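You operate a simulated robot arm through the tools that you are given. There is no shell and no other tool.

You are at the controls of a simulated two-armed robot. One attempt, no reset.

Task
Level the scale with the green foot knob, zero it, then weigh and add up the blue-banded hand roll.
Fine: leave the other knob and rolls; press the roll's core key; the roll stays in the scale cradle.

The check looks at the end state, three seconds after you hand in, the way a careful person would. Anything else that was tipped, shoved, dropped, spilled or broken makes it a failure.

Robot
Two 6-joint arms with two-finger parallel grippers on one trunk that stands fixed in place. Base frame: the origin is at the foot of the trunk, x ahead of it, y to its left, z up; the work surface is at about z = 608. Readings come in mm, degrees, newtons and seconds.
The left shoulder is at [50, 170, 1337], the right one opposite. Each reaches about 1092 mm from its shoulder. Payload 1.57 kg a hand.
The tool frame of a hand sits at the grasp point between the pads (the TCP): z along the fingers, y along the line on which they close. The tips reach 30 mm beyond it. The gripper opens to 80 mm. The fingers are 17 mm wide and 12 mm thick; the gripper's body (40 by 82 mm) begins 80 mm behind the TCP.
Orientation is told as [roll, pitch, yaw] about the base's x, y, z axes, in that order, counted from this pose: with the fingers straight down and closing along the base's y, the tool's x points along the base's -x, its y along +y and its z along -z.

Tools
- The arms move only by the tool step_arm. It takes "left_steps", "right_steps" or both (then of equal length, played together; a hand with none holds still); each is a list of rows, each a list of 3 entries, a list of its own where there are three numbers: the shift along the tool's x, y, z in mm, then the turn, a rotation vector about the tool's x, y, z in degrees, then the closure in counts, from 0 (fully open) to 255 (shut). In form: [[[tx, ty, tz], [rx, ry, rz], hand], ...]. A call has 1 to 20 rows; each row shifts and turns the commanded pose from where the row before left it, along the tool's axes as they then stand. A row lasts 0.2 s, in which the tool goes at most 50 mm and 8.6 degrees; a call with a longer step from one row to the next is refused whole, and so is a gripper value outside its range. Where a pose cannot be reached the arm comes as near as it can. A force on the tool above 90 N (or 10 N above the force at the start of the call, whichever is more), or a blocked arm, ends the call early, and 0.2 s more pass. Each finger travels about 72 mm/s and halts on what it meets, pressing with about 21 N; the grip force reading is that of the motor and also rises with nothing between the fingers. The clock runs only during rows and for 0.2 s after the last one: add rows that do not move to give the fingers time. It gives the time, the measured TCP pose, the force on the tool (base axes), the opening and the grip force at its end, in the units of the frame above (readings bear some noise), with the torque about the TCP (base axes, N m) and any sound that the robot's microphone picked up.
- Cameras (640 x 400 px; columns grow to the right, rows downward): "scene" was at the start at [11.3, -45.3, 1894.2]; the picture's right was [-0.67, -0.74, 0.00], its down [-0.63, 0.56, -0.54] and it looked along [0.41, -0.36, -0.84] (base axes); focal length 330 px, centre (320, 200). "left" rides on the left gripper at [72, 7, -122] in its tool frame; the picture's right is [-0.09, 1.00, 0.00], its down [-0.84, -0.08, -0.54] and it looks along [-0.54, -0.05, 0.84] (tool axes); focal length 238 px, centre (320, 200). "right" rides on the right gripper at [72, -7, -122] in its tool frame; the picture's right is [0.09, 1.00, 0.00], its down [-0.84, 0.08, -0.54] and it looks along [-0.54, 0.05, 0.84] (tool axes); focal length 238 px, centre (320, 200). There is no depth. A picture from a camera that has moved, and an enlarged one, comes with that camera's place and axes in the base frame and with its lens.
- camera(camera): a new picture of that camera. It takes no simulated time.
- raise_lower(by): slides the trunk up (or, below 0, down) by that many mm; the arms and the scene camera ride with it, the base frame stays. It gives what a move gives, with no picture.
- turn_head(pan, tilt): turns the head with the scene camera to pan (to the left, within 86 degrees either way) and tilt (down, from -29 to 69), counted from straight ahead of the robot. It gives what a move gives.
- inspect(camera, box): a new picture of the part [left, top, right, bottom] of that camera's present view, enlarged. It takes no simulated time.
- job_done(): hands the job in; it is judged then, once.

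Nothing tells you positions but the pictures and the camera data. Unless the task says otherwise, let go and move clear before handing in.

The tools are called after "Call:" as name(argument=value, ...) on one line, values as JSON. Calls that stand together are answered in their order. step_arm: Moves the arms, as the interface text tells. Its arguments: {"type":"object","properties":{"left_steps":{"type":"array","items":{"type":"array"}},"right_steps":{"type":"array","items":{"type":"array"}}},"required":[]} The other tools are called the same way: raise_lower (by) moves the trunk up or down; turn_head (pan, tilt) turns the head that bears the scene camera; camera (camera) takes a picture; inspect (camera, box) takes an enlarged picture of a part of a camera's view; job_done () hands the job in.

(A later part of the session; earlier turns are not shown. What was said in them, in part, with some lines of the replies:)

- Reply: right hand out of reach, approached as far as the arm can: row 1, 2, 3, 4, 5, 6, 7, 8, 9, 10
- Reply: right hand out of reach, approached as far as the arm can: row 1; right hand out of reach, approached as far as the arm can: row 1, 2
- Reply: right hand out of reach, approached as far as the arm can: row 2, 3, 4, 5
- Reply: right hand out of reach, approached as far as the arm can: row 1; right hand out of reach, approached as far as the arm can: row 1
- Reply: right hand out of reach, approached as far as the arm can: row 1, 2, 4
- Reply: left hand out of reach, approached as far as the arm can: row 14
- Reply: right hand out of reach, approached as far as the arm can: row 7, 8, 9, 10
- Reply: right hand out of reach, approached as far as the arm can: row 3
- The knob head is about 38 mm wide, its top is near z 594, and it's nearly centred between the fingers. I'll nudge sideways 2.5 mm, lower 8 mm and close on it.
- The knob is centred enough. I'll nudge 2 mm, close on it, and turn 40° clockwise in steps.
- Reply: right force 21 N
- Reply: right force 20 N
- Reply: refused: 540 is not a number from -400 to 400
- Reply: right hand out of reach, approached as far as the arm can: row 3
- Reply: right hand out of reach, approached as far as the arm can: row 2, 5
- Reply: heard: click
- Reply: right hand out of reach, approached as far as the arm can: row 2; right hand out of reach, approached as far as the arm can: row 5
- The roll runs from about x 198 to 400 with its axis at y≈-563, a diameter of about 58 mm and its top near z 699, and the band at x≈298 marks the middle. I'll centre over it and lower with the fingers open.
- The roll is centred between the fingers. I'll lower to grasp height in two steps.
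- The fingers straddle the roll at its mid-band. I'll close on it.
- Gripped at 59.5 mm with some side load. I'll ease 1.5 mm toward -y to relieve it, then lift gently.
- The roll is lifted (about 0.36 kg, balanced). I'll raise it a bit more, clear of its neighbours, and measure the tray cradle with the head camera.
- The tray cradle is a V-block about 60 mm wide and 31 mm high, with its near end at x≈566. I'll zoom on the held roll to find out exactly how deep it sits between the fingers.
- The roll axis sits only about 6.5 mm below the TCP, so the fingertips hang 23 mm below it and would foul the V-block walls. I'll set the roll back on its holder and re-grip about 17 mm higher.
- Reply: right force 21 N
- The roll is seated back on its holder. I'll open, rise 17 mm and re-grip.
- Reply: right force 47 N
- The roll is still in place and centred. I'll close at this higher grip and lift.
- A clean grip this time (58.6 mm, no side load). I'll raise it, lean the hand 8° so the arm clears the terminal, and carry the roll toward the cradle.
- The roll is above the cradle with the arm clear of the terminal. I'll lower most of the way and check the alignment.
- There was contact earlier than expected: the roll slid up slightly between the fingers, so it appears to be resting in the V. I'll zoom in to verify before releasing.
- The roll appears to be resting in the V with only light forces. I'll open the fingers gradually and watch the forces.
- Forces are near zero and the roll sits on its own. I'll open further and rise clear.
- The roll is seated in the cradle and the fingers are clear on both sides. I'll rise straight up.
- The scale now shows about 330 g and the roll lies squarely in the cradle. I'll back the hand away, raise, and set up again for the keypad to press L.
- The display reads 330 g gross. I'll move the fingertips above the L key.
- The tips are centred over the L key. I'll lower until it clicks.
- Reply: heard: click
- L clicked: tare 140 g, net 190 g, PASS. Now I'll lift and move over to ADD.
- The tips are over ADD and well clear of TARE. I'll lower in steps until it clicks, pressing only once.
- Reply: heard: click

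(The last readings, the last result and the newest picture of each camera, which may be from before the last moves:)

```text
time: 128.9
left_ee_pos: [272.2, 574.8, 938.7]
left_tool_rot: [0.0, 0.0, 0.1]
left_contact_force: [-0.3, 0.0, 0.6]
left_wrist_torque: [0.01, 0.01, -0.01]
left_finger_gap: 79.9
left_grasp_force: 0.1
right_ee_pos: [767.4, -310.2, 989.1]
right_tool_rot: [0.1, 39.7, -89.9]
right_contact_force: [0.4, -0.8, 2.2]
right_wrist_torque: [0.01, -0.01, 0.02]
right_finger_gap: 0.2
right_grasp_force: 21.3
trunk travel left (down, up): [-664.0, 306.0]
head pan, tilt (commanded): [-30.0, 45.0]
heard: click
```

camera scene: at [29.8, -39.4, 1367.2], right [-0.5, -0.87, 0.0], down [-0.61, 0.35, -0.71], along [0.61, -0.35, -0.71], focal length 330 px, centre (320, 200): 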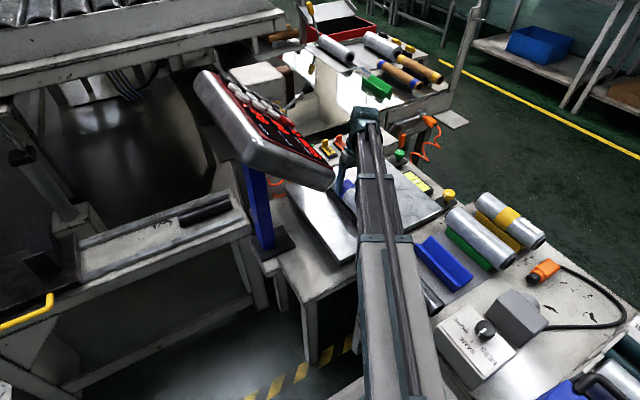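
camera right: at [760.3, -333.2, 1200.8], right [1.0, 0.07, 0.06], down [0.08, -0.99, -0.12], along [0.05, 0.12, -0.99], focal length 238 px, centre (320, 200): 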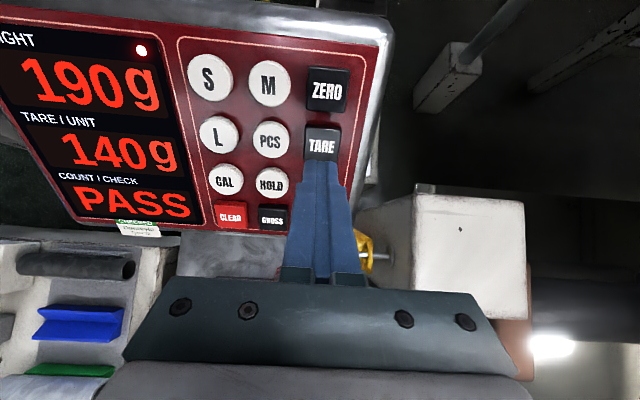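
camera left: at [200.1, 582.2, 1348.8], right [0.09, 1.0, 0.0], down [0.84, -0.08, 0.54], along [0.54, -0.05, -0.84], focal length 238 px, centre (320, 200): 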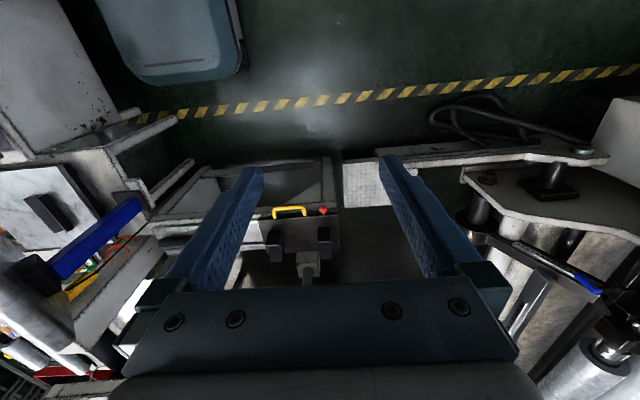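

A click was heard. I'll lift off and read the display.

Call:
raise_lower(by=40)

Call:
camera(camera="right")

Call:
inspect(camera="right", box=[0, 0, 220, 250])

```text
time: 129.7
left_ee_pos: [271.8, 574.8, 978.9]
left_tool_rot: [0.0, 0.0, 0.0]
left_contact_force: [0.0, 0.6, 0.3]
left_wrist_torque: [-0.02, -0.01, 0.04]
left_finger_gap: 80.0
left_grasp_force: 0.1
right_ee_pos: [768.0, -309.7, 1030.0]
right_tool_rot: [0.0, 39.7, -90.0]
right_contact_force: [0.3, -0.1, 0.1]
right_wrist_torque: [-0.03, 0.02, 0.02]
right_finger_gap: 0.0
right_grasp_force: 21.0
trunk travel left (down, up): [-704.0, 266.0]
head pan, tilt (commanded): [-30.0, 45.0]
```

```text
taken
camera right: at [760.4, -333.1, 1168.6], right [1.0, 0.07, 0.06], down [0.08, -0.99, -0.12], along [0.05, 0.12, -0.99], focal length 238 px, centre (320, 200)
```

right: 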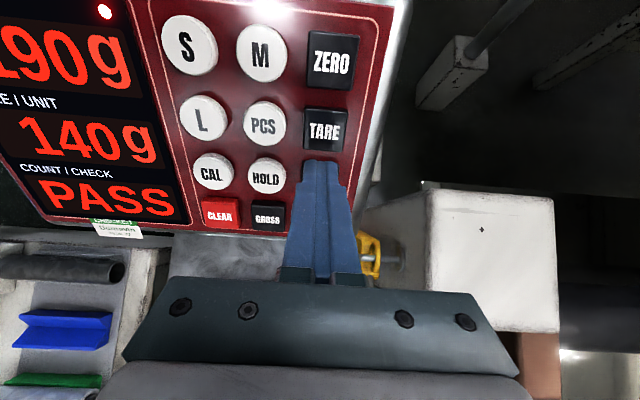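

```text
1.60 times, centred on (110, 125) of right
camera zoom: at [760.4, -333.1, 1168.6], right [1.0, 0.07, 0.06], down [0.08, -0.99, -0.12], along [0.05, 0.12, -0.99], focal length 381 px, centre (656, 320)
```

zoom: 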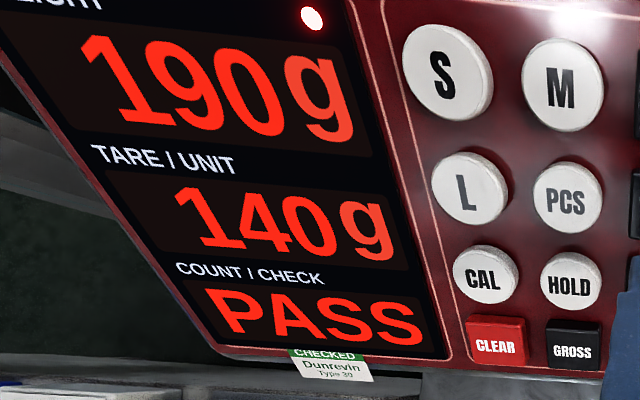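

The display still shows 190 g net, 140 g tare and PASS. I'll wait a moment and look again to see whether the sum has registered.

Call:
step_arm(right_steps=[[[-8, 0, -6.5], [0, 0, 0], 255], [[-8, 0, -6.5], [0, 0, 0], 255], [[-8, 0, -6.5], [0, 0, 0], 255], [[-8, -20, -6.5], [0, 0, 0], 255], [[0, -20, 0], [0, 0, 0], 255], [[0, 0, 0], [0, 0, 0], 255], [[0, 0, 0], [0, 0, 0], 255], [[0, 0, 0], [0, 0, 0], 255]])

Call:
camera(camera="right")

Call:
inspect(camera="scene", box=[180, 90, 400, 280])

```text
time: 131.5
left_ee_pos: [271.8, 575.9, 977.4]
left_tool_rot: [0.1, 0.0, 0.0]
left_contact_force: [-0.5, 0.8, 0.7]
left_wrist_torque: [-0.03, -0.02, 0.0]
left_finger_gap: 80.2
left_grasp_force: 0.1
right_ee_pos: [726.9, -350.2, 1029.4]
right_tool_rot: [0.1, 39.7, -90.2]
right_contact_force: [0.8, -0.2, -0.6]
right_wrist_torque: [0.03, 0.01, 0.01]
right_finger_gap: 0.0
right_grasp_force: 21.2
trunk travel left (down, up): [-704.0, 266.0]
head pan, tilt (commanded): [-30.0, 45.0]
```

```text
taken
camera right: at [719.9, -373.8, 1168.9], right [1.0, 0.07, 0.06], down [0.08, -0.99, -0.12], along [0.05, 0.12, -0.99], focal length 238 px, centre (320, 200)
```

right: 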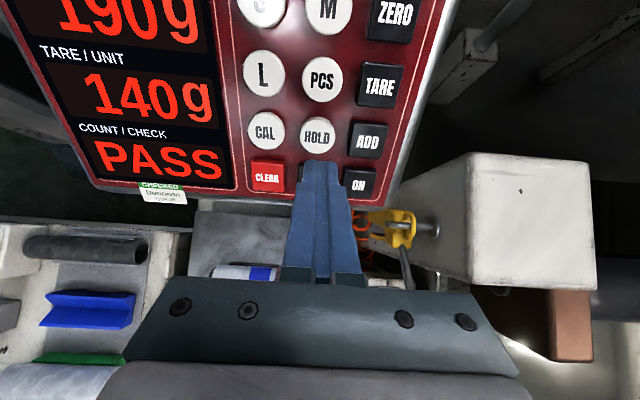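

```text
2.11 times, centred on (290, 185) of scene
camera zoom: at [29.6, -39.1, 1661.2], right [-0.5, -0.87, 0.0], down [-0.61, 0.35, -0.71], along [0.61, -0.35, -0.71], focal length 695 px, centre (383, 232)
```

zoom: 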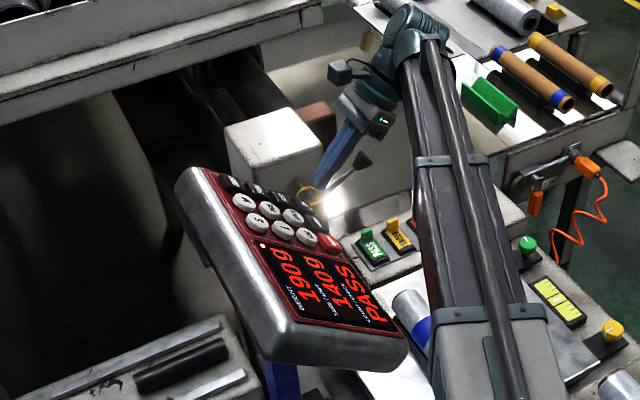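

ADD clicked under the fingertips, but line 3 still shows PASS. I'll inspect the display closely for any other indication of the sum.

Call:
inspect(camera="right", box=[60, 100, 260, 210])

Call:
inspect(camera="scene", box=[255, 165, 325, 225])

```text
3.20 times, centred on (160, 155) of right
camera zoom: at [719.9, -373.8, 1168.9], right [1.0, 0.07, 0.06], down [0.08, -0.99, -0.12], along [0.05, 0.12, -0.99], focal length 763 px, centre (832, 344)
```

zoom: 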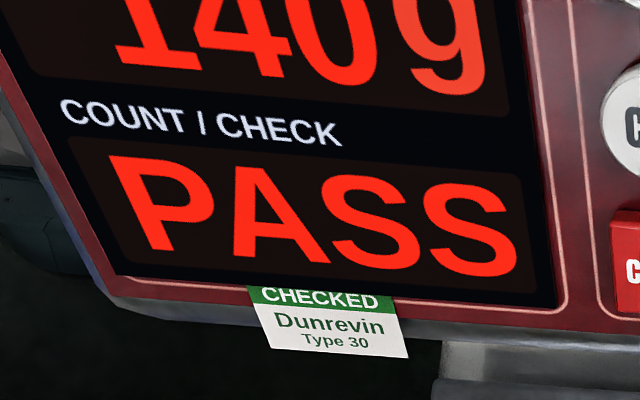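

```text
6.67 times, centred on (290, 195) of scene
camera zoom: at [29.6, -39.1, 1661.2], right [-0.5, -0.87, 0.0], down [-0.61, 0.35, -0.71], along [0.61, -0.35, -0.71], focal length 2201 px, centre (520, 233)
```

zoom: 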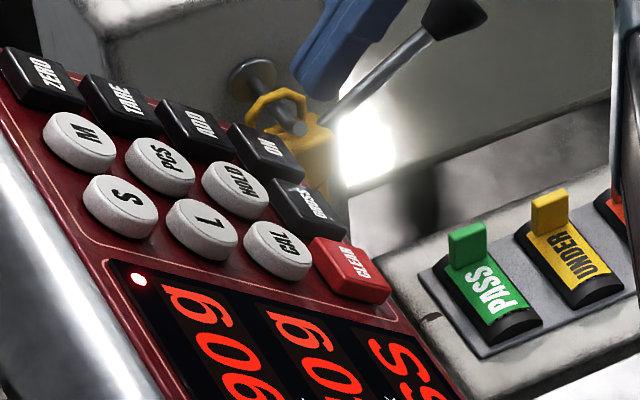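

I can't tell from line 3 whether the sum registered; the check verdict may just be hiding it. The safe way to find out is to briefly lift the roll off the cradle, so the scale is unloaded, read the display, and set the roll back. I'll bring the hand back to the cradle.

Call:
step_arm(right_steps=[[[-27, -30, -22.3], [0, 0, 0], 255], [[-27, -30, -22.3], [0, 0, 0], 255], [[-27, -30, -22.3], [0, 0, 0], 255], [[-20, 0, -16.5], [0, 0, 0], 255], [[0, 0, 0], [0, 0, 0], 255]])

Call:
step_arm(right_steps=[[[-30.3, 0, -2.1], [0, -8, 0], 200], [[-30.3, 0, -2.1], [0, -8, 0], 100], [[-30.3, 0, -2.1], [0, -8, 0], 10], [[-30.3, 0, -2.1], [0, -8, 0], 10], [[-29, 0, -2.0], [0, -7.7, 0], 10], [[0, 0, 0], [0, 0, 0], 10]])

Call:
step_arm(right_steps=[[[0, 0, 0], [0, 0, -8.5], 10], [[0, 0, 0], [0, 0, -8.5], 10], [[0, 0, 0], [0, 0, -8.5], 10], [[0, 0, 0], [0, 0, -8.5], 10], [[0, 0, 0], [0, 0, -8.5], 10], [[0, 0, 0], [0, 0, -8.5], 10], [[0, 0, 0], [0, 0, -8.5], 10], [[0, 0, 0], [0, 0, -8.5], 10], [[0, 0, 0], [0, 0, -8.5], 10], [[0, 0, 0], [0, 0, -8.5], 10], [[0, 0, 0], [0, 0, -5], 10], [[0, 0, 0], [0, 0, 0], 10]])

Call:
camera(camera="scene")

```text
time: 132.7
left_ee_pos: [272.2, 574.5, 978.2]
left_tool_rot: [0.0, 0.0, 0.1]
left_contact_force: [0.6, -0.8, 1.0]
left_wrist_torque: [0.01, 0.01, 0.04]
left_finger_gap: 80.1
left_grasp_force: 0.2
right_ee_pos: [634.5, -482.1, 1029.0]
right_tool_rot: [0.1, 39.7, -90.0]
right_contact_force: [-0.4, -1.1, 0.9]
right_wrist_torque: [0.01, 0.01, 0.0]
right_finger_gap: 0.0
right_grasp_force: 20.8
trunk travel left (down, up): [-704.0, 266.0]
head pan, tilt (commanded): [-30.0, 45.0]
```

```text
time: 134.1
left_ee_pos: [272.1, 574.9, 979.0]
left_tool_rot: [0.1, 0.0, 0.0]
left_contact_force: [0.0, -0.1, -0.4]
left_wrist_torque: [-0.03, 0.01, -0.02]
left_finger_gap: 79.8
left_grasp_force: 0.0
right_ee_pos: [633.5, -619.3, 978.7]
right_tool_rot: [0.0, -0.2, -90.0]
right_contact_force: [0.0, 0.5, 0.1]
right_wrist_torque: [0.0, 0.01, -0.03]
right_finger_gap: 77.0
right_grasp_force: 0.1
trunk travel left (down, up): [-704.0, 266.0]
head pan, tilt (commanded): [-30.0, 45.0]
```

```text
time: 136.7
left_ee_pos: [272.5, 575.1, 978.5]
left_tool_rot: [0.0, 0.1, 0.0]
left_contact_force: [-0.6, 0.3, -0.3]
left_wrist_torque: [-0.04, 0.04, -0.01]
left_finger_gap: 80.2
left_grasp_force: 0.0
right_ee_pos: [636.6, -622.0, 979.0]
right_tool_rot: [-0.1, 0.0, 0.0]
right_contact_force: [0.9, 1.0, 0.0]
right_wrist_torque: [0.02, -0.01, -0.03]
right_finger_gap: 77.1
right_grasp_force: 0.1
trunk travel left (down, up): [-704.0, 266.0]
head pan, tilt (commanded): [-30.0, 45.0]
```

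```text
taken
camera scene: at [29.6, -39.2, 1661.2], right [-0.5, -0.87, 0.0], down [-0.61, 0.35, -0.71], along [0.61, -0.35, -0.71], focal length 330 px, centre (320, 200)
```

scene: 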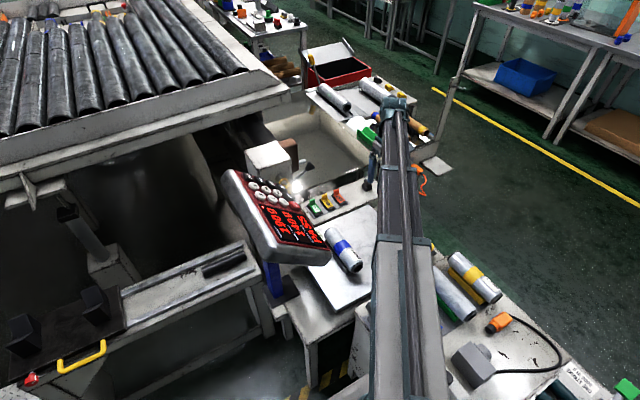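

Call:
inspect(camera="scene", box=[220, 165, 370, 285])

Call:
inspect(camera="right", box=[300, 60, 640, 300])

```text
3.33 times, centred on (295, 225) of scene
camera zoom: at [29.6, -39.2, 1661.2], right [-0.5, -0.87, 0.0], down [-0.61, 0.35, -0.71], along [0.61, -0.35, -0.71], focal length 1101 px, centre (403, 117)
```

zoom: 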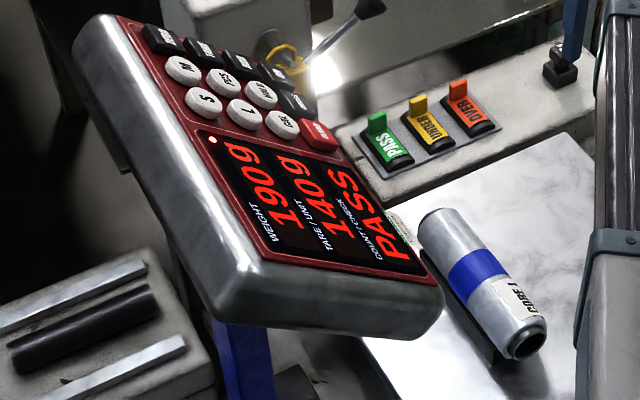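

```text
1.67 times, centred on (470, 180) of right
camera zoom: at [564.7, -628.5, 1100.2], right [-0.09, 1.0, 0.0], down [0.84, 0.08, 0.54], along [0.54, 0.05, -0.84], focal length 397 px, centre (70, 233)
```

zoom: 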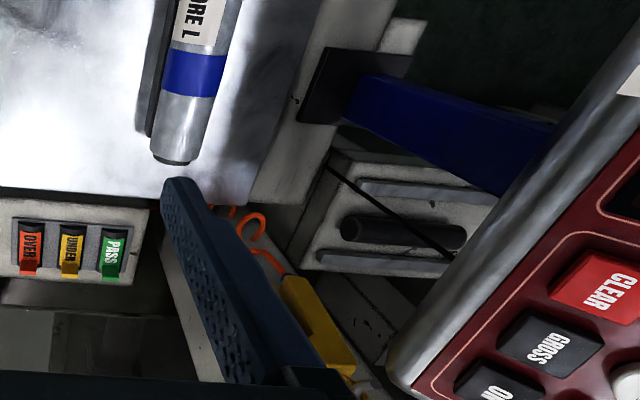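

The display still reads 190 g / 140 g / PASS, and the roll sits well in its cradle, so I'd rather not lift it. A gentler check is to touch the empty part of the tray lightly: if line 3 follows the live weight, PASS is just a live verdict hiding the sum. I'll close the fingers and come down over the tray's empty area.

Call:
step_arm(right_steps=[[[0, -20, 0], [0, 0, 0], 255], [[0, 0, 0], [0, 0, 0], 255], [[0, 0, 0], [0, 0, 0], 255], [[0, 0, 0], [0, 0, 0], 255]])

Call:
raise_lower(by=-290)

Call:
camera(camera="right")

Call:
camera(camera="scene")

```text
time: 137.7
left_ee_pos: [271.3, 574.9, 978.1]
left_tool_rot: [0.0, -0.1, 0.0]
left_contact_force: [0.1, 1.0, -0.7]
left_wrist_torque: [-0.01, 0.01, 0.02]
left_finger_gap: 80.0
left_grasp_force: 0.0
right_ee_pos: [637.9, -642.8, 977.8]
right_tool_rot: [-0.1, 0.0, 0.0]
right_contact_force: [0.4, 0.7, -0.2]
right_wrist_torque: [0.0, -0.05, 0.0]
right_finger_gap: 0.0
right_grasp_force: 21.0
trunk travel left (down, up): [-704.0, 266.0]
head pan, tilt (commanded): [-30.0, 45.0]
```

```text
time: 140.6
left_ee_pos: [272.3, 575.6, 688.5]
left_tool_rot: [0.0, 0.0, -0.1]
left_contact_force: [0.6, 0.8, 0.1]
left_wrist_torque: [0.04, 0.0, 0.01]
left_finger_gap: 80.2
left_grasp_force: 0.0
right_ee_pos: [637.6, -640.4, 689.2]
right_tool_rot: [-0.1, 0.0, -0.2]
right_contact_force: [-0.6, -0.2, 0.0]
right_wrist_torque: [0.01, -0.01, 0.01]
right_finger_gap: 0.0
right_grasp_force: 21.2
trunk travel left (down, up): [-414.0, 556.0]
head pan, tilt (commanded): [-30.0, 45.0]
```

```text
taken
camera right: at [565.9, -648.9, 810.3], right [-0.09, 1.0, 0.0], down [0.84, 0.08, 0.54], along [0.54, 0.05, -0.84], focal length 238 px, centre (320, 200)
```

right: 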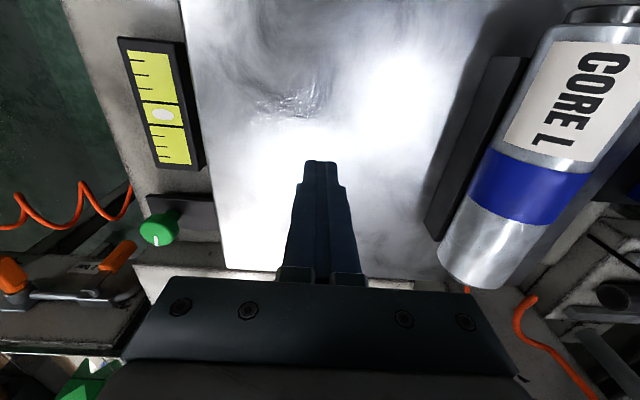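

```text
taken
camera scene: at [29.6, -39.2, 1371.2], right [-0.5, -0.87, 0.0], down [-0.61, 0.35, -0.71], along [0.61, -0.35, -0.71], focal length 330 px, centre (320, 200)
```

scene: 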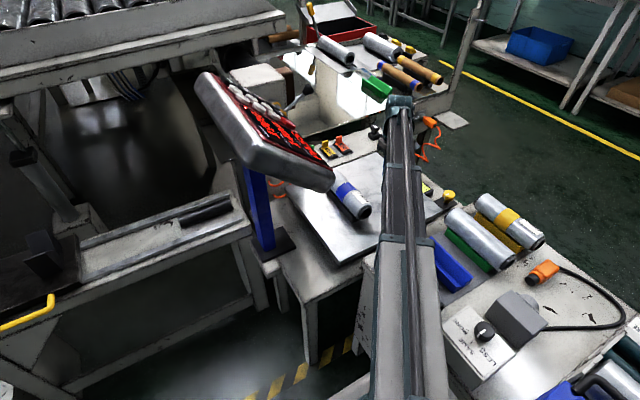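

Call:
inspect(camera="scene", box=[225, 90, 325, 170])

Call:
raise_lower(by=-40)

Call:
inspect(camera="scene", box=[225, 80, 325, 160])

```text
5.00 times, centred on (275, 130) of scene
camera zoom: at [29.6, -39.2, 1371.2], right [-0.5, -0.87, 0.0], down [-0.61, 0.35, -0.71], along [0.61, -0.35, -0.71], focal length 1651 px, centre (545, 550)
```

zoom: 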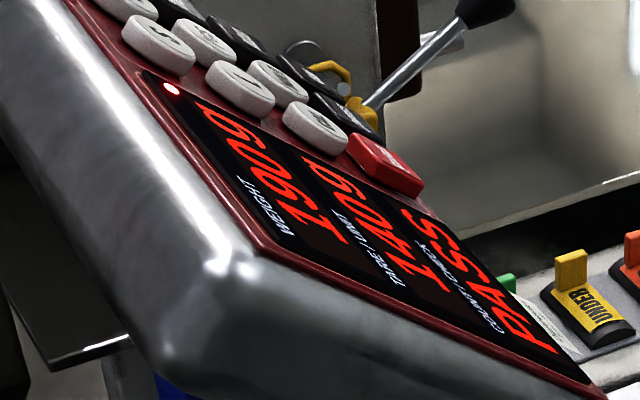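

```text
time: 141.4
left_ee_pos: [272.6, 575.7, 649.3]
left_tool_rot: [0.0, -0.1, 0.0]
left_contact_force: [0.2, 0.3, -0.4]
left_wrist_torque: [0.01, -0.01, 0.0]
left_finger_gap: 80.0
left_grasp_force: 0.0
right_ee_pos: [637.3, -641.5, 648.0]
right_tool_rot: [-0.1, 0.0, -0.1]
right_contact_force: [-0.5, 0.7, -0.3]
right_wrist_torque: [0.0, -0.01, -0.01]
right_finger_gap: 0.1
right_grasp_force: 20.4
trunk travel left (down, up): [-374.0, 596.0]
head pan, tilt (commanded): [-30.0, 45.0]
```

```text
5.00 times, centred on (275, 120) of scene
camera zoom: at [29.5, -39.2, 1331.2], right [-0.5, -0.87, 0.0], down [-0.61, 0.35, -0.71], along [0.61, -0.35, -0.71], focal length 1651 px, centre (545, 600)
```

zoom: 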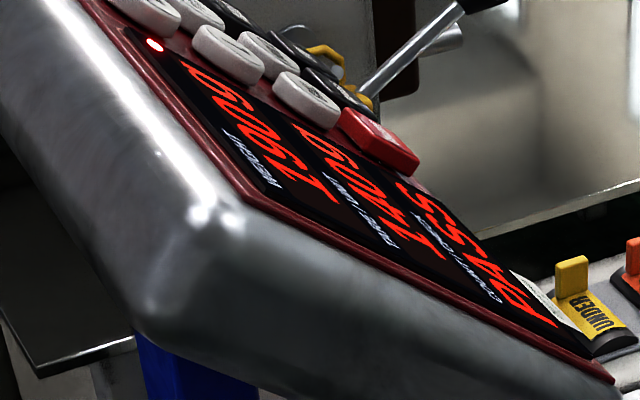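

The display is readable from here. Now I'll creep down toward the tray in small steps.

Call:
raise_lower(by=-3)

Call:
raise_lower(by=-2)

Call:
raise_lower(by=-1)

Call:
raise_lower(by=-1)

```text
time: 142.0
left_ee_pos: [272.0, 574.4, 645.6]
left_tool_rot: [0.0, 0.0, 0.0]
left_contact_force: [-0.1, -0.2, -0.7]
left_wrist_torque: [-0.05, -0.02, -0.02]
left_finger_gap: 80.0
left_grasp_force: 0.1
right_ee_pos: [636.4, -641.9, 644.8]
right_tool_rot: [-0.1, 0.0, 0.0]
right_contact_force: [-1.1, 1.1, 0.7]
right_wrist_torque: [-0.02, 0.0, 0.01]
right_finger_gap: 0.2
right_grasp_force: 20.9
trunk travel left (down, up): [-371.0, 599.0]
head pan, tilt (commanded): [-30.0, 45.0]
```

```text
time: 142.5
left_ee_pos: [271.6, 575.2, 643.2]
left_tool_rot: [0.0, -0.1, 0.0]
left_contact_force: [0.6, -0.5, 0.8]
left_wrist_torque: [0.02, 0.01, 0.0]
left_finger_gap: 80.2
left_grasp_force: 0.0
right_ee_pos: [638.7, -642.0, 643.5]
right_tool_rot: [-0.1, 0.0, -0.1]
right_contact_force: [-0.2, 0.2, -0.2]
right_wrist_torque: [0.04, -0.02, 0.01]
right_finger_gap: 0.1
right_grasp_force: 20.7
trunk travel left (down, up): [-369.0, 601.0]
head pan, tilt (commanded): [-30.0, 45.0]
```

```text
time: 143.0
left_ee_pos: [271.7, 575.7, 641.6]
left_tool_rot: [-0.1, -0.1, 0.0]
left_contact_force: [-0.2, 0.0, -0.4]
left_wrist_torque: [-0.03, 0.02, 0.0]
left_finger_gap: 80.1
left_grasp_force: 0.2
right_ee_pos: [637.4, -642.9, 643.6]
right_tool_rot: [0.0, 0.0, -0.1]
right_contact_force: [0.1, -0.1, 0.0]
right_wrist_torque: [0.01, 0.02, -0.01]
right_finger_gap: 0.0
right_grasp_force: 21.5
trunk travel left (down, up): [-368.0, 602.0]
head pan, tilt (commanded): [-30.0, 45.0]
```

```text
time: 143.5
left_ee_pos: [272.3, 575.2, 640.7]
left_tool_rot: [0.0, 0.0, 0.0]
left_contact_force: [-0.3, -0.9, -0.4]
left_wrist_torque: [0.04, 0.02, 0.0]
left_finger_gap: 80.1
left_grasp_force: 0.1
right_ee_pos: [639.3, -642.0, 641.5]
right_tool_rot: [-0.1, 0.1, -0.1]
right_contact_force: [-0.1, -0.3, -0.3]
right_wrist_torque: [0.0, 0.03, 0.03]
right_finger_gap: 0.0
right_grasp_force: 21.3
trunk travel left (down, up): [-367.0, 603.0]
head pan, tilt (commanded): [-30.0, 45.0]
```

Call:
raise_lower(by=-1)

Call:
raise_lower(by=-1)

Call:
raise_lower(by=-1)

Call:
inspect(camera="right", box=[260, 120, 400, 240])

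Call:
inspect(camera="scene", box=[225, 80, 325, 160])

```text
time: 144.0
left_ee_pos: [272.0, 575.0, 640.9]
left_tool_rot: [0.1, 0.1, -0.1]
left_contact_force: [-0.8, 0.0, 0.1]
left_wrist_torque: [0.01, -0.03, 0.04]
left_finger_gap: 80.0
left_grasp_force: 0.1
right_ee_pos: [638.3, -642.0, 640.1]
right_tool_rot: [-0.1, 0.0, -0.1]
right_contact_force: [0.2, -0.1, -0.2]
right_wrist_torque: [0.02, -0.03, -0.01]
right_finger_gap: 0.0
right_grasp_force: 21.3
trunk travel left (down, up): [-366.0, 604.0]
head pan, tilt (commanded): [-30.0, 45.0]
```

```text
time: 144.5
left_ee_pos: [271.2, 575.4, 639.5]
left_tool_rot: [0.1, 0.0, 0.0]
left_contact_force: [-0.3, -0.3, -0.4]
left_wrist_torque: [0.01, -0.02, 0.01]
left_finger_gap: 79.6
left_grasp_force: 0.0
right_ee_pos: [638.5, -642.0, 639.6]
right_tool_rot: [0.0, 0.1, -0.1]
right_contact_force: [-0.5, 0.4, 0.3]
right_wrist_torque: [0.01, 0.01, -0.02]
right_finger_gap: 0.0
right_grasp_force: 20.6
trunk travel left (down, up): [-365.0, 605.0]
head pan, tilt (commanded): [-30.0, 45.0]
```

```text
time: 145.0
left_ee_pos: [272.4, 575.2, 638.5]
left_tool_rot: [0.0, 0.0, 0.0]
left_contact_force: [-0.1, 0.0, -0.3]
left_wrist_torque: [0.0, 0.01, 0.0]
left_finger_gap: 79.9
left_grasp_force: 0.1
right_ee_pos: [637.6, -642.3, 638.2]
right_tool_rot: [0.0, -0.1, -0.1]
right_contact_force: [-0.5, -0.8, 0.1]
right_wrist_torque: [-0.04, 0.01, -0.05]
right_finger_gap: 0.0
right_grasp_force: 21.1
trunk travel left (down, up): [-364.0, 606.0]
head pan, tilt (commanded): [-30.0, 45.0]
```

```text
3.33 times, centred on (330, 180) of right
camera zoom: at [565.9, -648.9, 760.2], right [-0.09, 1.0, 0.0], down [0.84, 0.08, 0.54], along [0.54, 0.05, -0.84], focal length 794 px, centre (287, 267)
```

zoom: 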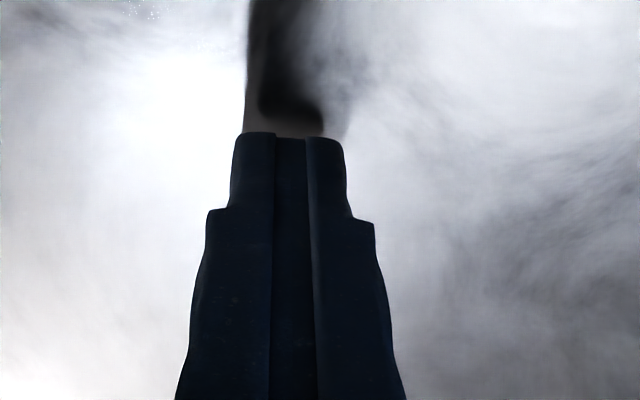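

```text
5.00 times, centred on (275, 120) of scene
camera zoom: at [29.6, -39.2, 1321.2], right [-0.5, -0.87, 0.0], down [-0.61, 0.35, -0.71], along [0.61, -0.35, -0.71], focal length 1651 px, centre (545, 600)
```

zoom: 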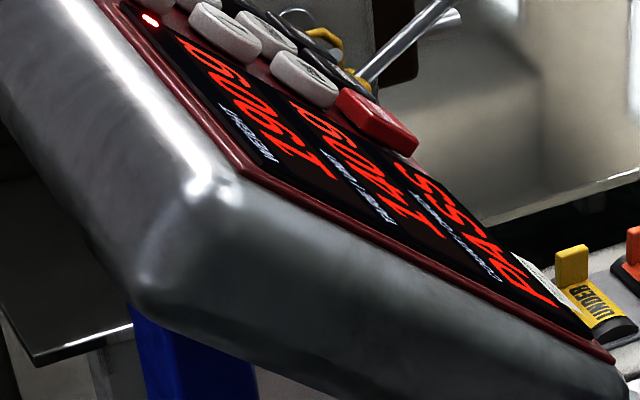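

Call:
raise_lower(by=-2)

Call:
raise_lower(by=-1)

Call:
raise_lower(by=-1)

Call:
inspect(camera="right", box=[260, 120, 400, 240])

```text
time: 145.6
left_ee_pos: [272.0, 576.1, 635.5]
left_tool_rot: [-0.1, -0.1, 0.0]
left_contact_force: [0.3, -0.5, -0.5]
left_wrist_torque: [-0.02, -0.03, 0.04]
left_finger_gap: 79.9
left_grasp_force: 0.0
right_ee_pos: [639.0, -641.7, 635.7]
right_tool_rot: [-0.1, 0.0, -0.1]
right_contact_force: [-0.4, 0.7, -0.2]
right_wrist_torque: [-0.01, 0.03, -0.03]
right_finger_gap: 0.1
right_grasp_force: 20.1
trunk travel left (down, up): [-362.0, 608.0]
head pan, tilt (commanded): [-30.0, 45.0]
```

```text
time: 146.1
left_ee_pos: [271.4, 574.8, 635.0]
left_tool_rot: [0.0, 0.0, -0.1]
left_contact_force: [0.2, 0.0, -0.9]
left_wrist_torque: [0.01, -0.01, 0.02]
left_finger_gap: 80.2
left_grasp_force: 0.1
right_ee_pos: [637.0, -641.1, 635.4]
right_tool_rot: [0.0, 0.0, -0.2]
right_contact_force: [0.1, 0.5, -0.4]
right_wrist_torque: [0.01, -0.01, -0.01]
right_finger_gap: 0.2
right_grasp_force: 21.3
trunk travel left (down, up): [-361.0, 609.0]
head pan, tilt (commanded): [-30.0, 45.0]
```

```text
time: 146.6
left_ee_pos: [272.8, 575.1, 634.3]
left_tool_rot: [0.0, 0.0, 0.0]
left_contact_force: [0.6, 0.8, -0.3]
left_wrist_torque: [0.02, 0.01, 0.01]
left_finger_gap: 80.0
left_grasp_force: 0.0
right_ee_pos: [638.8, -643.2, 634.6]
right_tool_rot: [-0.1, 0.0, -0.1]
right_contact_force: [0.6, -0.2, -0.4]
right_wrist_torque: [-0.02, -0.05, 0.02]
right_finger_gap: 0.0
right_grasp_force: 20.5
trunk travel left (down, up): [-360.0, 610.0]
head pan, tilt (commanded): [-30.0, 45.0]
```

```text
3.33 times, centred on (330, 180) of right
camera zoom: at [566.0, -648.9, 756.2], right [-0.09, 1.0, 0.0], down [0.84, 0.08, 0.54], along [0.54, 0.05, -0.84], focal length 794 px, centre (287, 267)
```

zoom: 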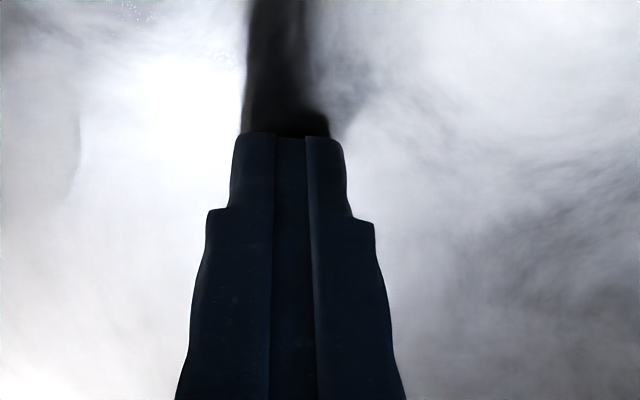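

Call:
raise_lower(by=-0.7)

Call:
raise_lower(by=-0.7)

Call:
raise_lower(by=-0.7)

Call:
inspect(camera="scene", box=[225, 80, 325, 160])

```text
time: 147.1
left_ee_pos: [271.9, 575.1, 634.7]
left_tool_rot: [0.1, -0.1, 0.0]
left_contact_force: [-0.5, -0.3, -0.5]
left_wrist_torque: [0.02, -0.02, -0.03]
left_finger_gap: 80.1
left_grasp_force: 0.1
right_ee_pos: [638.3, -642.7, 633.0]
right_tool_rot: [-0.1, 0.0, -0.1]
right_contact_force: [-1.2, 0.2, -0.3]
right_wrist_torque: [0.04, 0.02, -0.03]
right_finger_gap: 0.0
right_grasp_force: 20.8
trunk travel left (down, up): [-359.0, 611.0]
head pan, tilt (commanded): [-30.0, 45.0]
```

```text
time: 147.6
left_ee_pos: [273.7, 575.1, 633.1]
left_tool_rot: [0.0, -0.1, 0.0]
left_contact_force: [-0.5, -0.6, 0.1]
left_wrist_torque: [0.0, -0.01, -0.05]
left_finger_gap: 80.4
left_grasp_force: 0.1
right_ee_pos: [637.3, -642.1, 632.5]
right_tool_rot: [0.0, 0.0, -0.1]
right_contact_force: [-0.3, 0.1, -0.3]
right_wrist_torque: [0.02, -0.02, -0.01]
right_finger_gap: 0.1
right_grasp_force: 20.9
trunk travel left (down, up): [-358.0, 612.0]
head pan, tilt (commanded): [-30.0, 45.0]
```

```text
time: 148.1
left_ee_pos: [272.2, 575.7, 632.8]
left_tool_rot: [0.0, 0.1, 0.0]
left_contact_force: [0.4, 0.0, 0.4]
left_wrist_torque: [-0.02, 0.02, 0.0]
left_finger_gap: 79.8
left_grasp_force: 0.0
right_ee_pos: [637.6, -642.0, 632.2]
right_tool_rot: [0.0, 0.0, -0.2]
right_contact_force: [-0.7, -0.8, -0.9]
right_wrist_torque: [0.0, -0.03, 0.0]
right_finger_gap: 0.0
right_grasp_force: 21.1
trunk travel left (down, up): [-357.0, 613.0]
head pan, tilt (commanded): [-30.0, 45.0]
```

```text
5.00 times, centred on (275, 120) of scene
camera zoom: at [29.6, -39.2, 1315.1], right [-0.5, -0.87, 0.0], down [-0.61, 0.35, -0.71], along [0.61, -0.35, -0.71], focal length 1651 px, centre (545, 600)
```

zoom: 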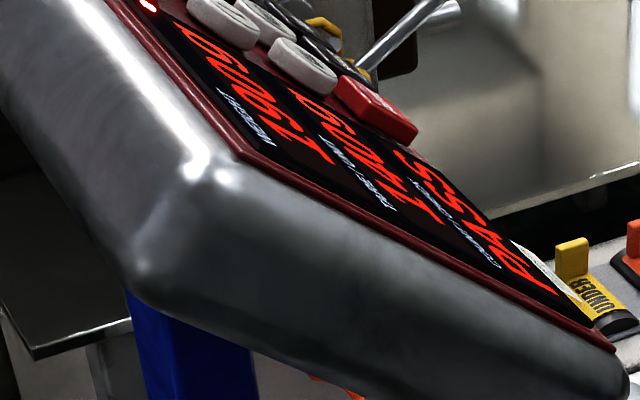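

Call:
raise_lower(by=-1)

Call:
raise_lower(by=-1)

Call:
inspect(camera="right", box=[260, 120, 400, 240])

```text
time: 148.6
left_ee_pos: [272.3, 575.6, 630.6]
left_tool_rot: [0.0, 0.0, 0.1]
left_contact_force: [0.6, 0.4, 0.1]
left_wrist_torque: [-0.02, -0.01, -0.01]
left_finger_gap: 80.3
left_grasp_force: 0.1
right_ee_pos: [638.1, -642.2, 631.2]
right_tool_rot: [-0.1, 0.0, -0.1]
right_contact_force: [0.7, -0.2, 0.0]
right_wrist_torque: [0.01, 0.03, 0.03]
right_finger_gap: 0.2
right_grasp_force: 20.8
trunk travel left (down, up): [-356.0, 614.0]
head pan, tilt (commanded): [-30.0, 45.0]
```

```text
time: 149.1
left_ee_pos: [271.5, 576.2, 630.1]
left_tool_rot: [-0.1, 0.1, -0.1]
left_contact_force: [0.4, 0.0, 0.1]
left_wrist_torque: [0.02, -0.01, 0.02]
left_finger_gap: 80.0
left_grasp_force: 0.1
right_ee_pos: [637.2, -641.8, 629.6]
right_tool_rot: [-0.1, -0.1, -0.1]
right_contact_force: [0.6, -0.2, 0.3]
right_wrist_torque: [-0.01, 0.02, 0.03]
right_finger_gap: 0.2
right_grasp_force: 21.2
trunk travel left (down, up): [-355.0, 615.0]
head pan, tilt (commanded): [-30.0, 45.0]
```

```text
3.33 times, centred on (330, 180) of right
camera zoom: at [565.9, -648.9, 752.1], right [-0.09, 1.0, 0.0], down [0.84, 0.08, 0.54], along [0.54, 0.05, -0.84], focal length 794 px, centre (287, 267)
```

zoom: 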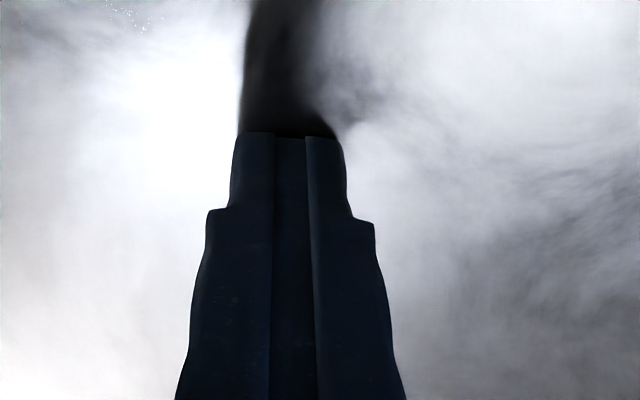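

Call:
raise_lower(by=-0.7)

Call:
raise_lower(by=-0.7)

Call:
raise_lower(by=-0.7)

Call:
inspect(camera="scene", box=[225, 80, 325, 160])

```text
time: 149.6
left_ee_pos: [271.7, 574.9, 629.5]
left_tool_rot: [0.1, 0.0, 0.0]
left_contact_force: [0.4, 0.0, -0.6]
left_wrist_torque: [-0.04, 0.04, -0.04]
left_finger_gap: 80.0
left_grasp_force: 0.0
right_ee_pos: [637.2, -642.5, 630.4]
right_tool_rot: [-0.1, -0.1, -0.1]
right_contact_force: [1.6, -1.2, 5.7]
right_wrist_torque: [0.02, 0.02, -0.02]
right_finger_gap: 0.0
right_grasp_force: 20.6
trunk travel left (down, up): [-355.0, 615.0]
head pan, tilt (commanded): [-30.0, 45.0]
```

```text
time: 150.2
left_ee_pos: [271.7, 575.6, 628.0]
left_tool_rot: [0.1, -0.1, 0.0]
left_contact_force: [0.5, -1.3, 0.2]
left_wrist_torque: [0.0, -0.01, 0.01]
left_finger_gap: 79.8
left_grasp_force: 0.1
right_ee_pos: [637.9, -642.3, 631.3]
right_tool_rot: [-0.2, -0.2, -0.1]
right_contact_force: [3.4, -3.5, 16.0]
right_wrist_torque: [-0.05, 0.0, 0.01]
right_finger_gap: 0.1
right_grasp_force: 21.1
trunk travel left (down, up): [-354.0, 616.0]
head pan, tilt (commanded): [-30.0, 45.0]
```

```text
time: 150.7
left_ee_pos: [271.0, 576.6, 628.6]
left_tool_rot: [-0.2, -0.2, 0.0]
left_contact_force: [-0.4, 0.4, -0.1]
left_wrist_torque: [0.01, 0.01, 0.0]
left_finger_gap: 79.8
left_grasp_force: 0.1
right_ee_pos: [637.4, -641.4, 630.1]
right_tool_rot: [-0.1, -0.2, -0.1]
right_contact_force: [7.1, -6.4, 27.1]
right_wrist_torque: [-0.14, 0.01, 0.05]
right_finger_gap: 0.0
right_grasp_force: 20.7
trunk travel left (down, up): [-353.0, 617.0]
head pan, tilt (commanded): [-30.0, 45.0]
```

```text
5.00 times, centred on (275, 120) of scene
camera zoom: at [28.2, -37.7, 1311.3], right [-0.5, -0.87, 0.0], down [-0.61, 0.35, -0.71], along [0.61, -0.35, -0.71], focal length 1651 px, centre (545, 600)
```

zoom: 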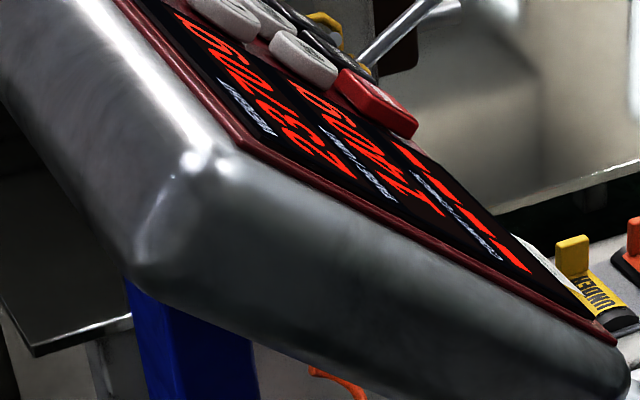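

Line 3 follows the live weight (it went to dashes under load), so PASS is a live verdict and not the sum. I'll release the tray right away.

Call:
raise_lower(by=3)

Call:
inspect(camera="scene", box=[225, 80, 325, 160])

Call:
raise_lower(by=57)

Call:
inspect(camera="scene", box=[225, 90, 325, 170])

Call:
camera(camera="right")

```text
time: 151.2
left_ee_pos: [271.6, 575.5, 630.2]
left_tool_rot: [-0.1, 0.1, 0.0]
left_contact_force: [0.0, 0.3, 0.5]
left_wrist_torque: [-0.01, 0.03, -0.02]
left_finger_gap: 80.2
left_grasp_force: 0.0
right_ee_pos: [637.2, -640.5, 631.0]
right_tool_rot: [0.0, -0.1, -0.2]
right_contact_force: [-0.2, 0.7, 0.5]
right_wrist_torque: [-0.01, 0.0, 0.02]
right_finger_gap: 0.0
right_grasp_force: 21.3
trunk travel left (down, up): [-356.0, 614.0]
head pan, tilt (commanded): [-30.0, 45.0]
```

```text
5.00 times, centred on (275, 120) of scene
camera zoom: at [29.6, -39.1, 1313.7], right [-0.5, -0.87, 0.0], down [-0.61, 0.35, -0.71], along [0.61, -0.35, -0.71], focal length 1651 px, centre (545, 600)
```

zoom: 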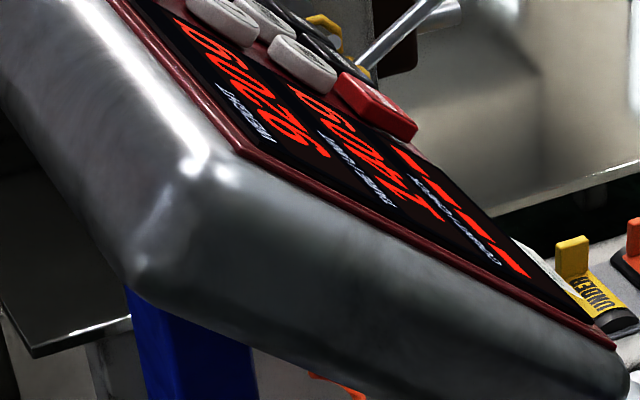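

```text
time: 152.2
left_ee_pos: [272.5, 575.0, 687.6]
left_tool_rot: [0.1, 0.0, 0.1]
left_contact_force: [-0.3, -0.4, 0.7]
left_wrist_torque: [0.02, 0.0, 0.0]
left_finger_gap: 80.2
left_grasp_force: 0.1
right_ee_pos: [637.4, -642.6, 687.7]
right_tool_rot: [-0.2, 0.0, 0.0]
right_contact_force: [0.7, 0.1, 0.3]
right_wrist_torque: [0.01, 0.02, 0.02]
right_finger_gap: 0.1
right_grasp_force: 20.9
trunk travel left (down, up): [-413.0, 557.0]
head pan, tilt (commanded): [-30.0, 45.0]
```

```text
5.00 times, centred on (275, 130) of scene
camera zoom: at [29.7, -39.2, 1371.0], right [-0.5, -0.87, 0.0], down [-0.61, 0.35, -0.71], along [0.61, -0.35, -0.71], focal length 1651 px, centre (545, 550)
```

zoom: 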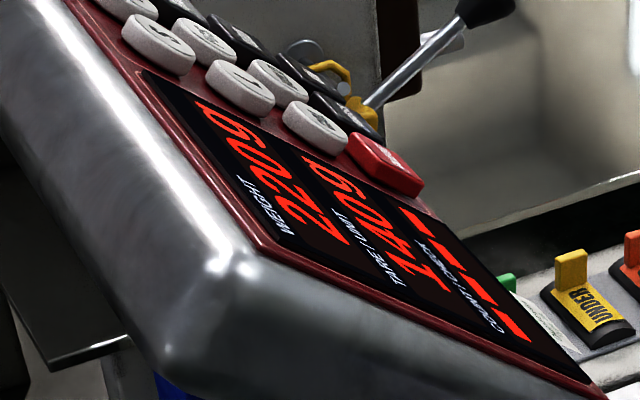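

```text
taken
camera right: at [566.0, -649.0, 810.0], right [-0.09, 1.0, 0.0], down [0.84, 0.08, 0.54], along [0.54, 0.05, -0.84], focal length 238 px, centre (320, 200)
```

right: 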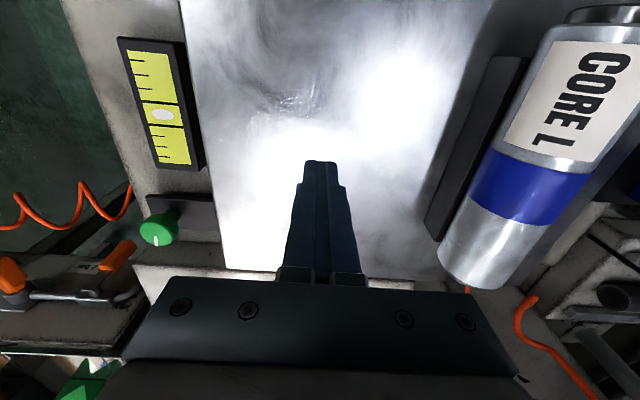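

The reading is settling back (the stable lamp is off and the dashes show while it's unstable). I'll wait a couple of seconds and recheck.

Call:
step_arm(right_steps=[[[0, 0, 0], [0, 0, 0], 255], [[0, 0, 0], [0, 0, 0], 255], [[0, 0, 0], [0, 0, 0], 255], [[0, 0, 0], [0, 0, 0], 255], [[0, 0, 0], [0, 0, 0], 255], [[0, 0, 0], [0, 0, 0], 255], [[0, 0, 0], [0, 0, 0], 255], [[0, 0, 0], [0, 0, 0], 255], [[0, 0, 0], [0, 0, 0], 255], [[0, 0, 0], [0, 0, 0], 255]])

Call:
inspect(camera="scene", box=[225, 90, 325, 170])

```text
time: 154.3
left_ee_pos: [271.7, 575.3, 688.0]
left_tool_rot: [0.0, 0.0, -0.1]
left_contact_force: [0.1, -0.6, 0.1]
left_wrist_torque: [0.05, 0.0, 0.0]
left_finger_gap: 79.9
left_grasp_force: 0.1
right_ee_pos: [638.6, -641.4, 688.3]
right_tool_rot: [-0.2, 0.0, -0.1]
right_contact_force: [-0.4, 0.0, 0.3]
right_wrist_torque: [0.03, -0.04, 0.0]
right_finger_gap: 0.1
right_grasp_force: 21.0
trunk travel left (down, up): [-413.0, 557.0]
head pan, tilt (commanded): [-30.0, 45.0]
```

```text
5.00 times, centred on (275, 130) of scene
camera zoom: at [29.6, -39.2, 1371.0], right [-0.5, -0.87, 0.0], down [-0.61, 0.35, -0.71], along [0.61, -0.35, -0.71], focal length 1651 px, centre (545, 550)
```

zoom: 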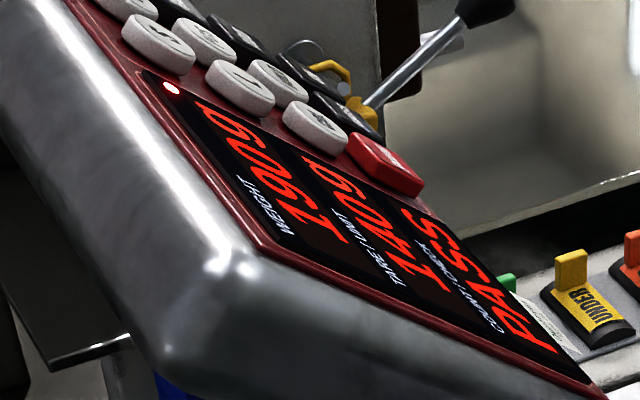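

The display is back to a stable 190 g / 140 g / PASS, so line 3 is a live verdict, and ADD was pressed while the lamp showed stable. I'll raise clear and take a last look over everything.

Call:
raise_lower(by=380)

Call:
step_arm(right_steps=[[[35, -5, 0], [0, 0, 0], 255], [[35, -5, 0], [0, 0, 0], 200], [[35, -5, 0], [0, 0, 0], 100], [[35, -5, 0], [0, 0, 0], 0], [[35, -5, 0], [0, 0, 0], 0], [[0, 0, 0], [0, 0, 0], 0]])

Call:
camera(camera="right")

Call:
camera(camera="scene")

Call:
inspect(camera="right", box=[220, 40, 640, 300])

```text
time: 158.0
left_ee_pos: [272.3, 574.6, 1068.7]
left_tool_rot: [0.0, 0.0, 0.0]
left_contact_force: [-0.6, -0.9, -0.5]
left_wrist_torque: [0.02, 0.0, 0.01]
left_finger_gap: 80.0
left_grasp_force: 0.1
right_ee_pos: [638.2, -641.9, 1068.3]
right_tool_rot: [-0.1, 0.0, -0.2]
right_contact_force: [0.7, 0.2, -0.6]
right_wrist_torque: [0.02, -0.01, 0.05]
right_finger_gap: 0.1
right_grasp_force: 21.0
trunk travel left (down, up): [-793.0, 177.0]
head pan, tilt (commanded): [-30.0, 45.0]
```

```text
time: 159.4
left_ee_pos: [273.3, 574.0, 1068.0]
left_tool_rot: [0.0, 0.0, 0.0]
left_contact_force: [-1.2, 0.1, 0.6]
left_wrist_torque: [-0.04, 0.02, -0.01]
left_finger_gap: 79.9
left_grasp_force: 0.0
right_ee_pos: [462.7, -668.1, 1068.0]
right_tool_rot: [-0.1, 0.0, -0.1]
right_contact_force: [0.8, 0.3, -0.6]
right_wrist_torque: [0.0, -0.02, 0.0]
right_finger_gap: 80.2
right_grasp_force: 0.1
trunk travel left (down, up): [-793.0, 177.0]
head pan, tilt (commanded): [-30.0, 45.0]
```

```text
taken
camera right: at [391.0, -674.3, 1190.0], right [-0.09, 1.0, 0.0], down [0.84, 0.08, 0.54], along [0.54, 0.05, -0.84], focal length 238 px, centre (320, 200)
```

right: 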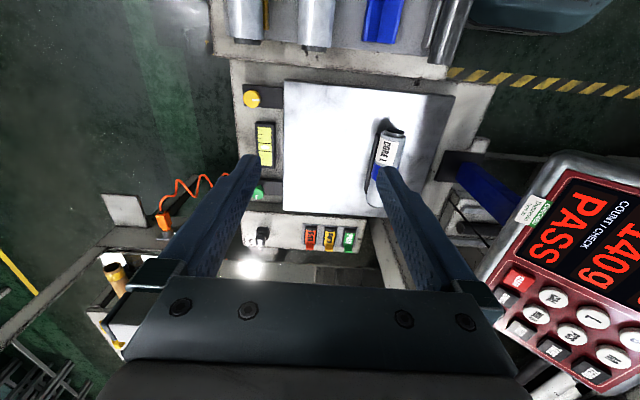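

```text
taken
camera scene: at [29.9, -39.2, 1751.0], right [-0.5, -0.87, 0.0], down [-0.61, 0.35, -0.71], along [0.61, -0.35, -0.71], focal length 330 px, centre (320, 200)
```

scene: 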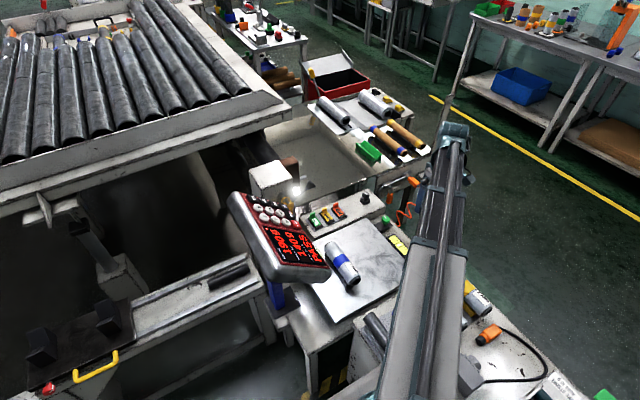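

```text
1.52 times, centred on (430, 170) of right
camera zoom: at [391.0, -674.3, 1190.0], right [-0.09, 1.0, 0.0], down [0.84, 0.08, 0.54], along [0.54, 0.05, -0.84], focal length 363 px, centre (152, 246)
```

zoom: 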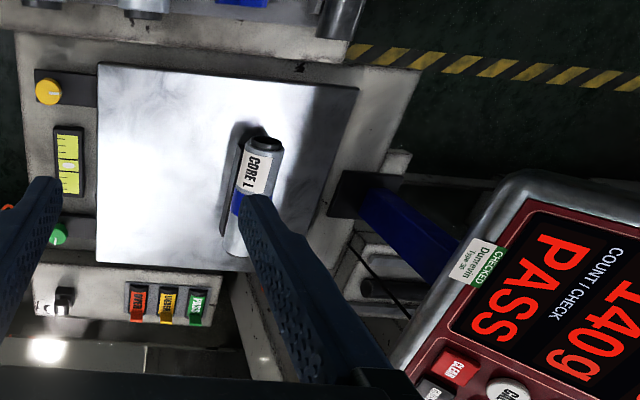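

Call:
inspect(camera="scene", box=[225, 185, 415, 325])

Call:
inspect(camera="scene", box=[320, 235, 370, 295])

Call:
inspect(camera="right", box=[200, 0, 480, 120])

Call:
inspect(camera="right", box=[235, 80, 295, 200])

```text
2.86 times, centred on (320, 255) of scene
camera zoom: at [29.9, -39.2, 1751.0], right [-0.5, -0.87, 0.0], down [-0.61, 0.35, -0.71], along [0.61, -0.35, -0.71], focal length 943 px, centre (320, 43)
```

zoom: 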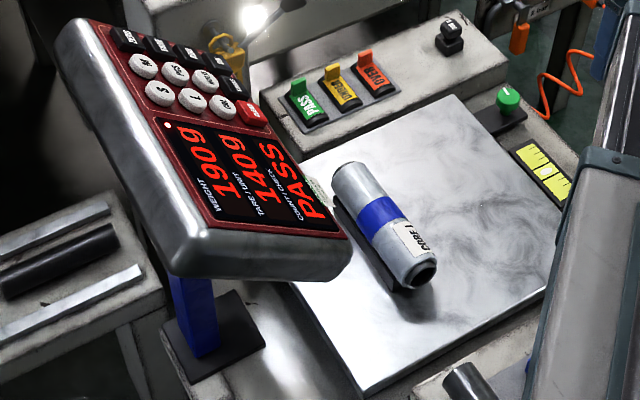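

```text
6.67 times, centred on (345, 265) of scene
camera zoom: at [29.9, -39.2, 1751.0], right [-0.5, -0.87, 0.0], down [-0.61, 0.35, -0.71], along [0.61, -0.35, -0.71], focal length 2201 px, centre (153, -233)
```

zoom: 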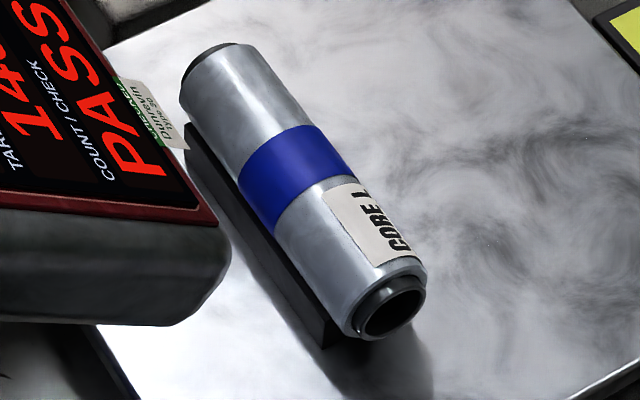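

```text
2.29 times, centred on (340, 60) of right
camera zoom: at [391.0, -674.3, 1190.0], right [-0.09, 1.0, 0.0], down [0.84, 0.08, 0.54], along [0.54, 0.05, -0.84], focal length 545 px, centre (274, 520)
```

zoom: 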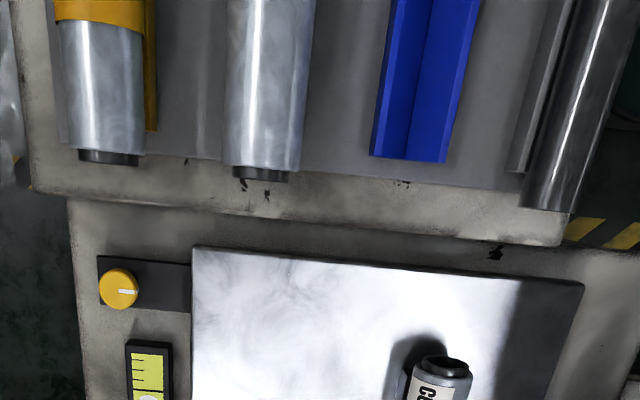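

```text
3.33 times, centred on (265, 140) of right
camera zoom: at [391.0, -674.3, 1190.0], right [-0.09, 1.0, 0.0], down [0.84, 0.08, 0.54], along [0.54, 0.05, -0.84], focal length 794 px, centre (503, 400)
```

zoom: 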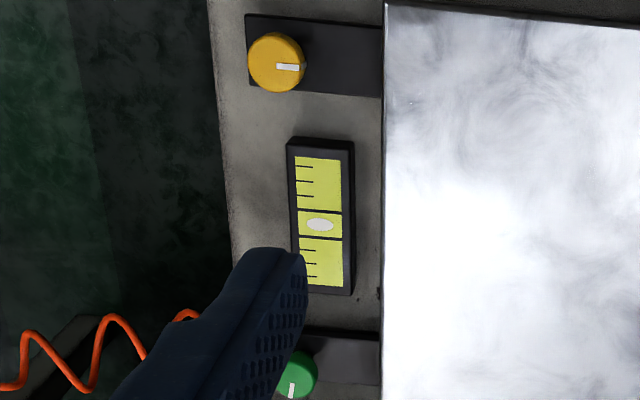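

The work matches the task as far as I can see: the bubble is centred, the blue-banded roll is in the cradle, and the scale shows 190 g net with the 140 g L-core tare. ADD clicked once, but I couldn't see the sum itself because the PASS verdict covers that line. The other rolls and the yellow knob look untouched, and the right hand is empty and clear, so I'll hand in.

Call:
job_done()

```text
The job is handed in.
```

I levelled and zeroed the scale, weighed the blue-banded roll and pressed ADD once. I never saw the total on the display, so I can't confirm that the sum registered.

- **Level:** I turned the green foot knob clockwise until the bubble sat between the centre lines, and it was still there at the end.
- **Zero:** I pressed ZERO with the tray empty; the display read 0 g.
- **Weighing:** The roll weighed 330 g gross. After I pressed its core key (L), the display showed 140 g tare, 190 g net and PASS.
- **Sum:** ADD clicked while the stable lamp was lit. The line that showed "SUM 0" at the start stays on PASS while the tared roll is on the scale, so I couldn't read a total. I did not press ADD again, to avoid counting the roll twice.

Two things happened along the way that you might not expect:

- **Re-grip:** I set the roll back on its blue holder once to take a better grip, and the hand pushed against something there with up to about 42 N. The holder looked in place afterwards.
- **Tray press:** To find out whether PASS was hiding the sum, I pressed lightly on the empty part of the tray, and it reached about 27 N. The reading went back to a stable 190 g.

The roll is in the cradle. The yellow knob and the other rolls look untouched, and both hands are empty and clear.
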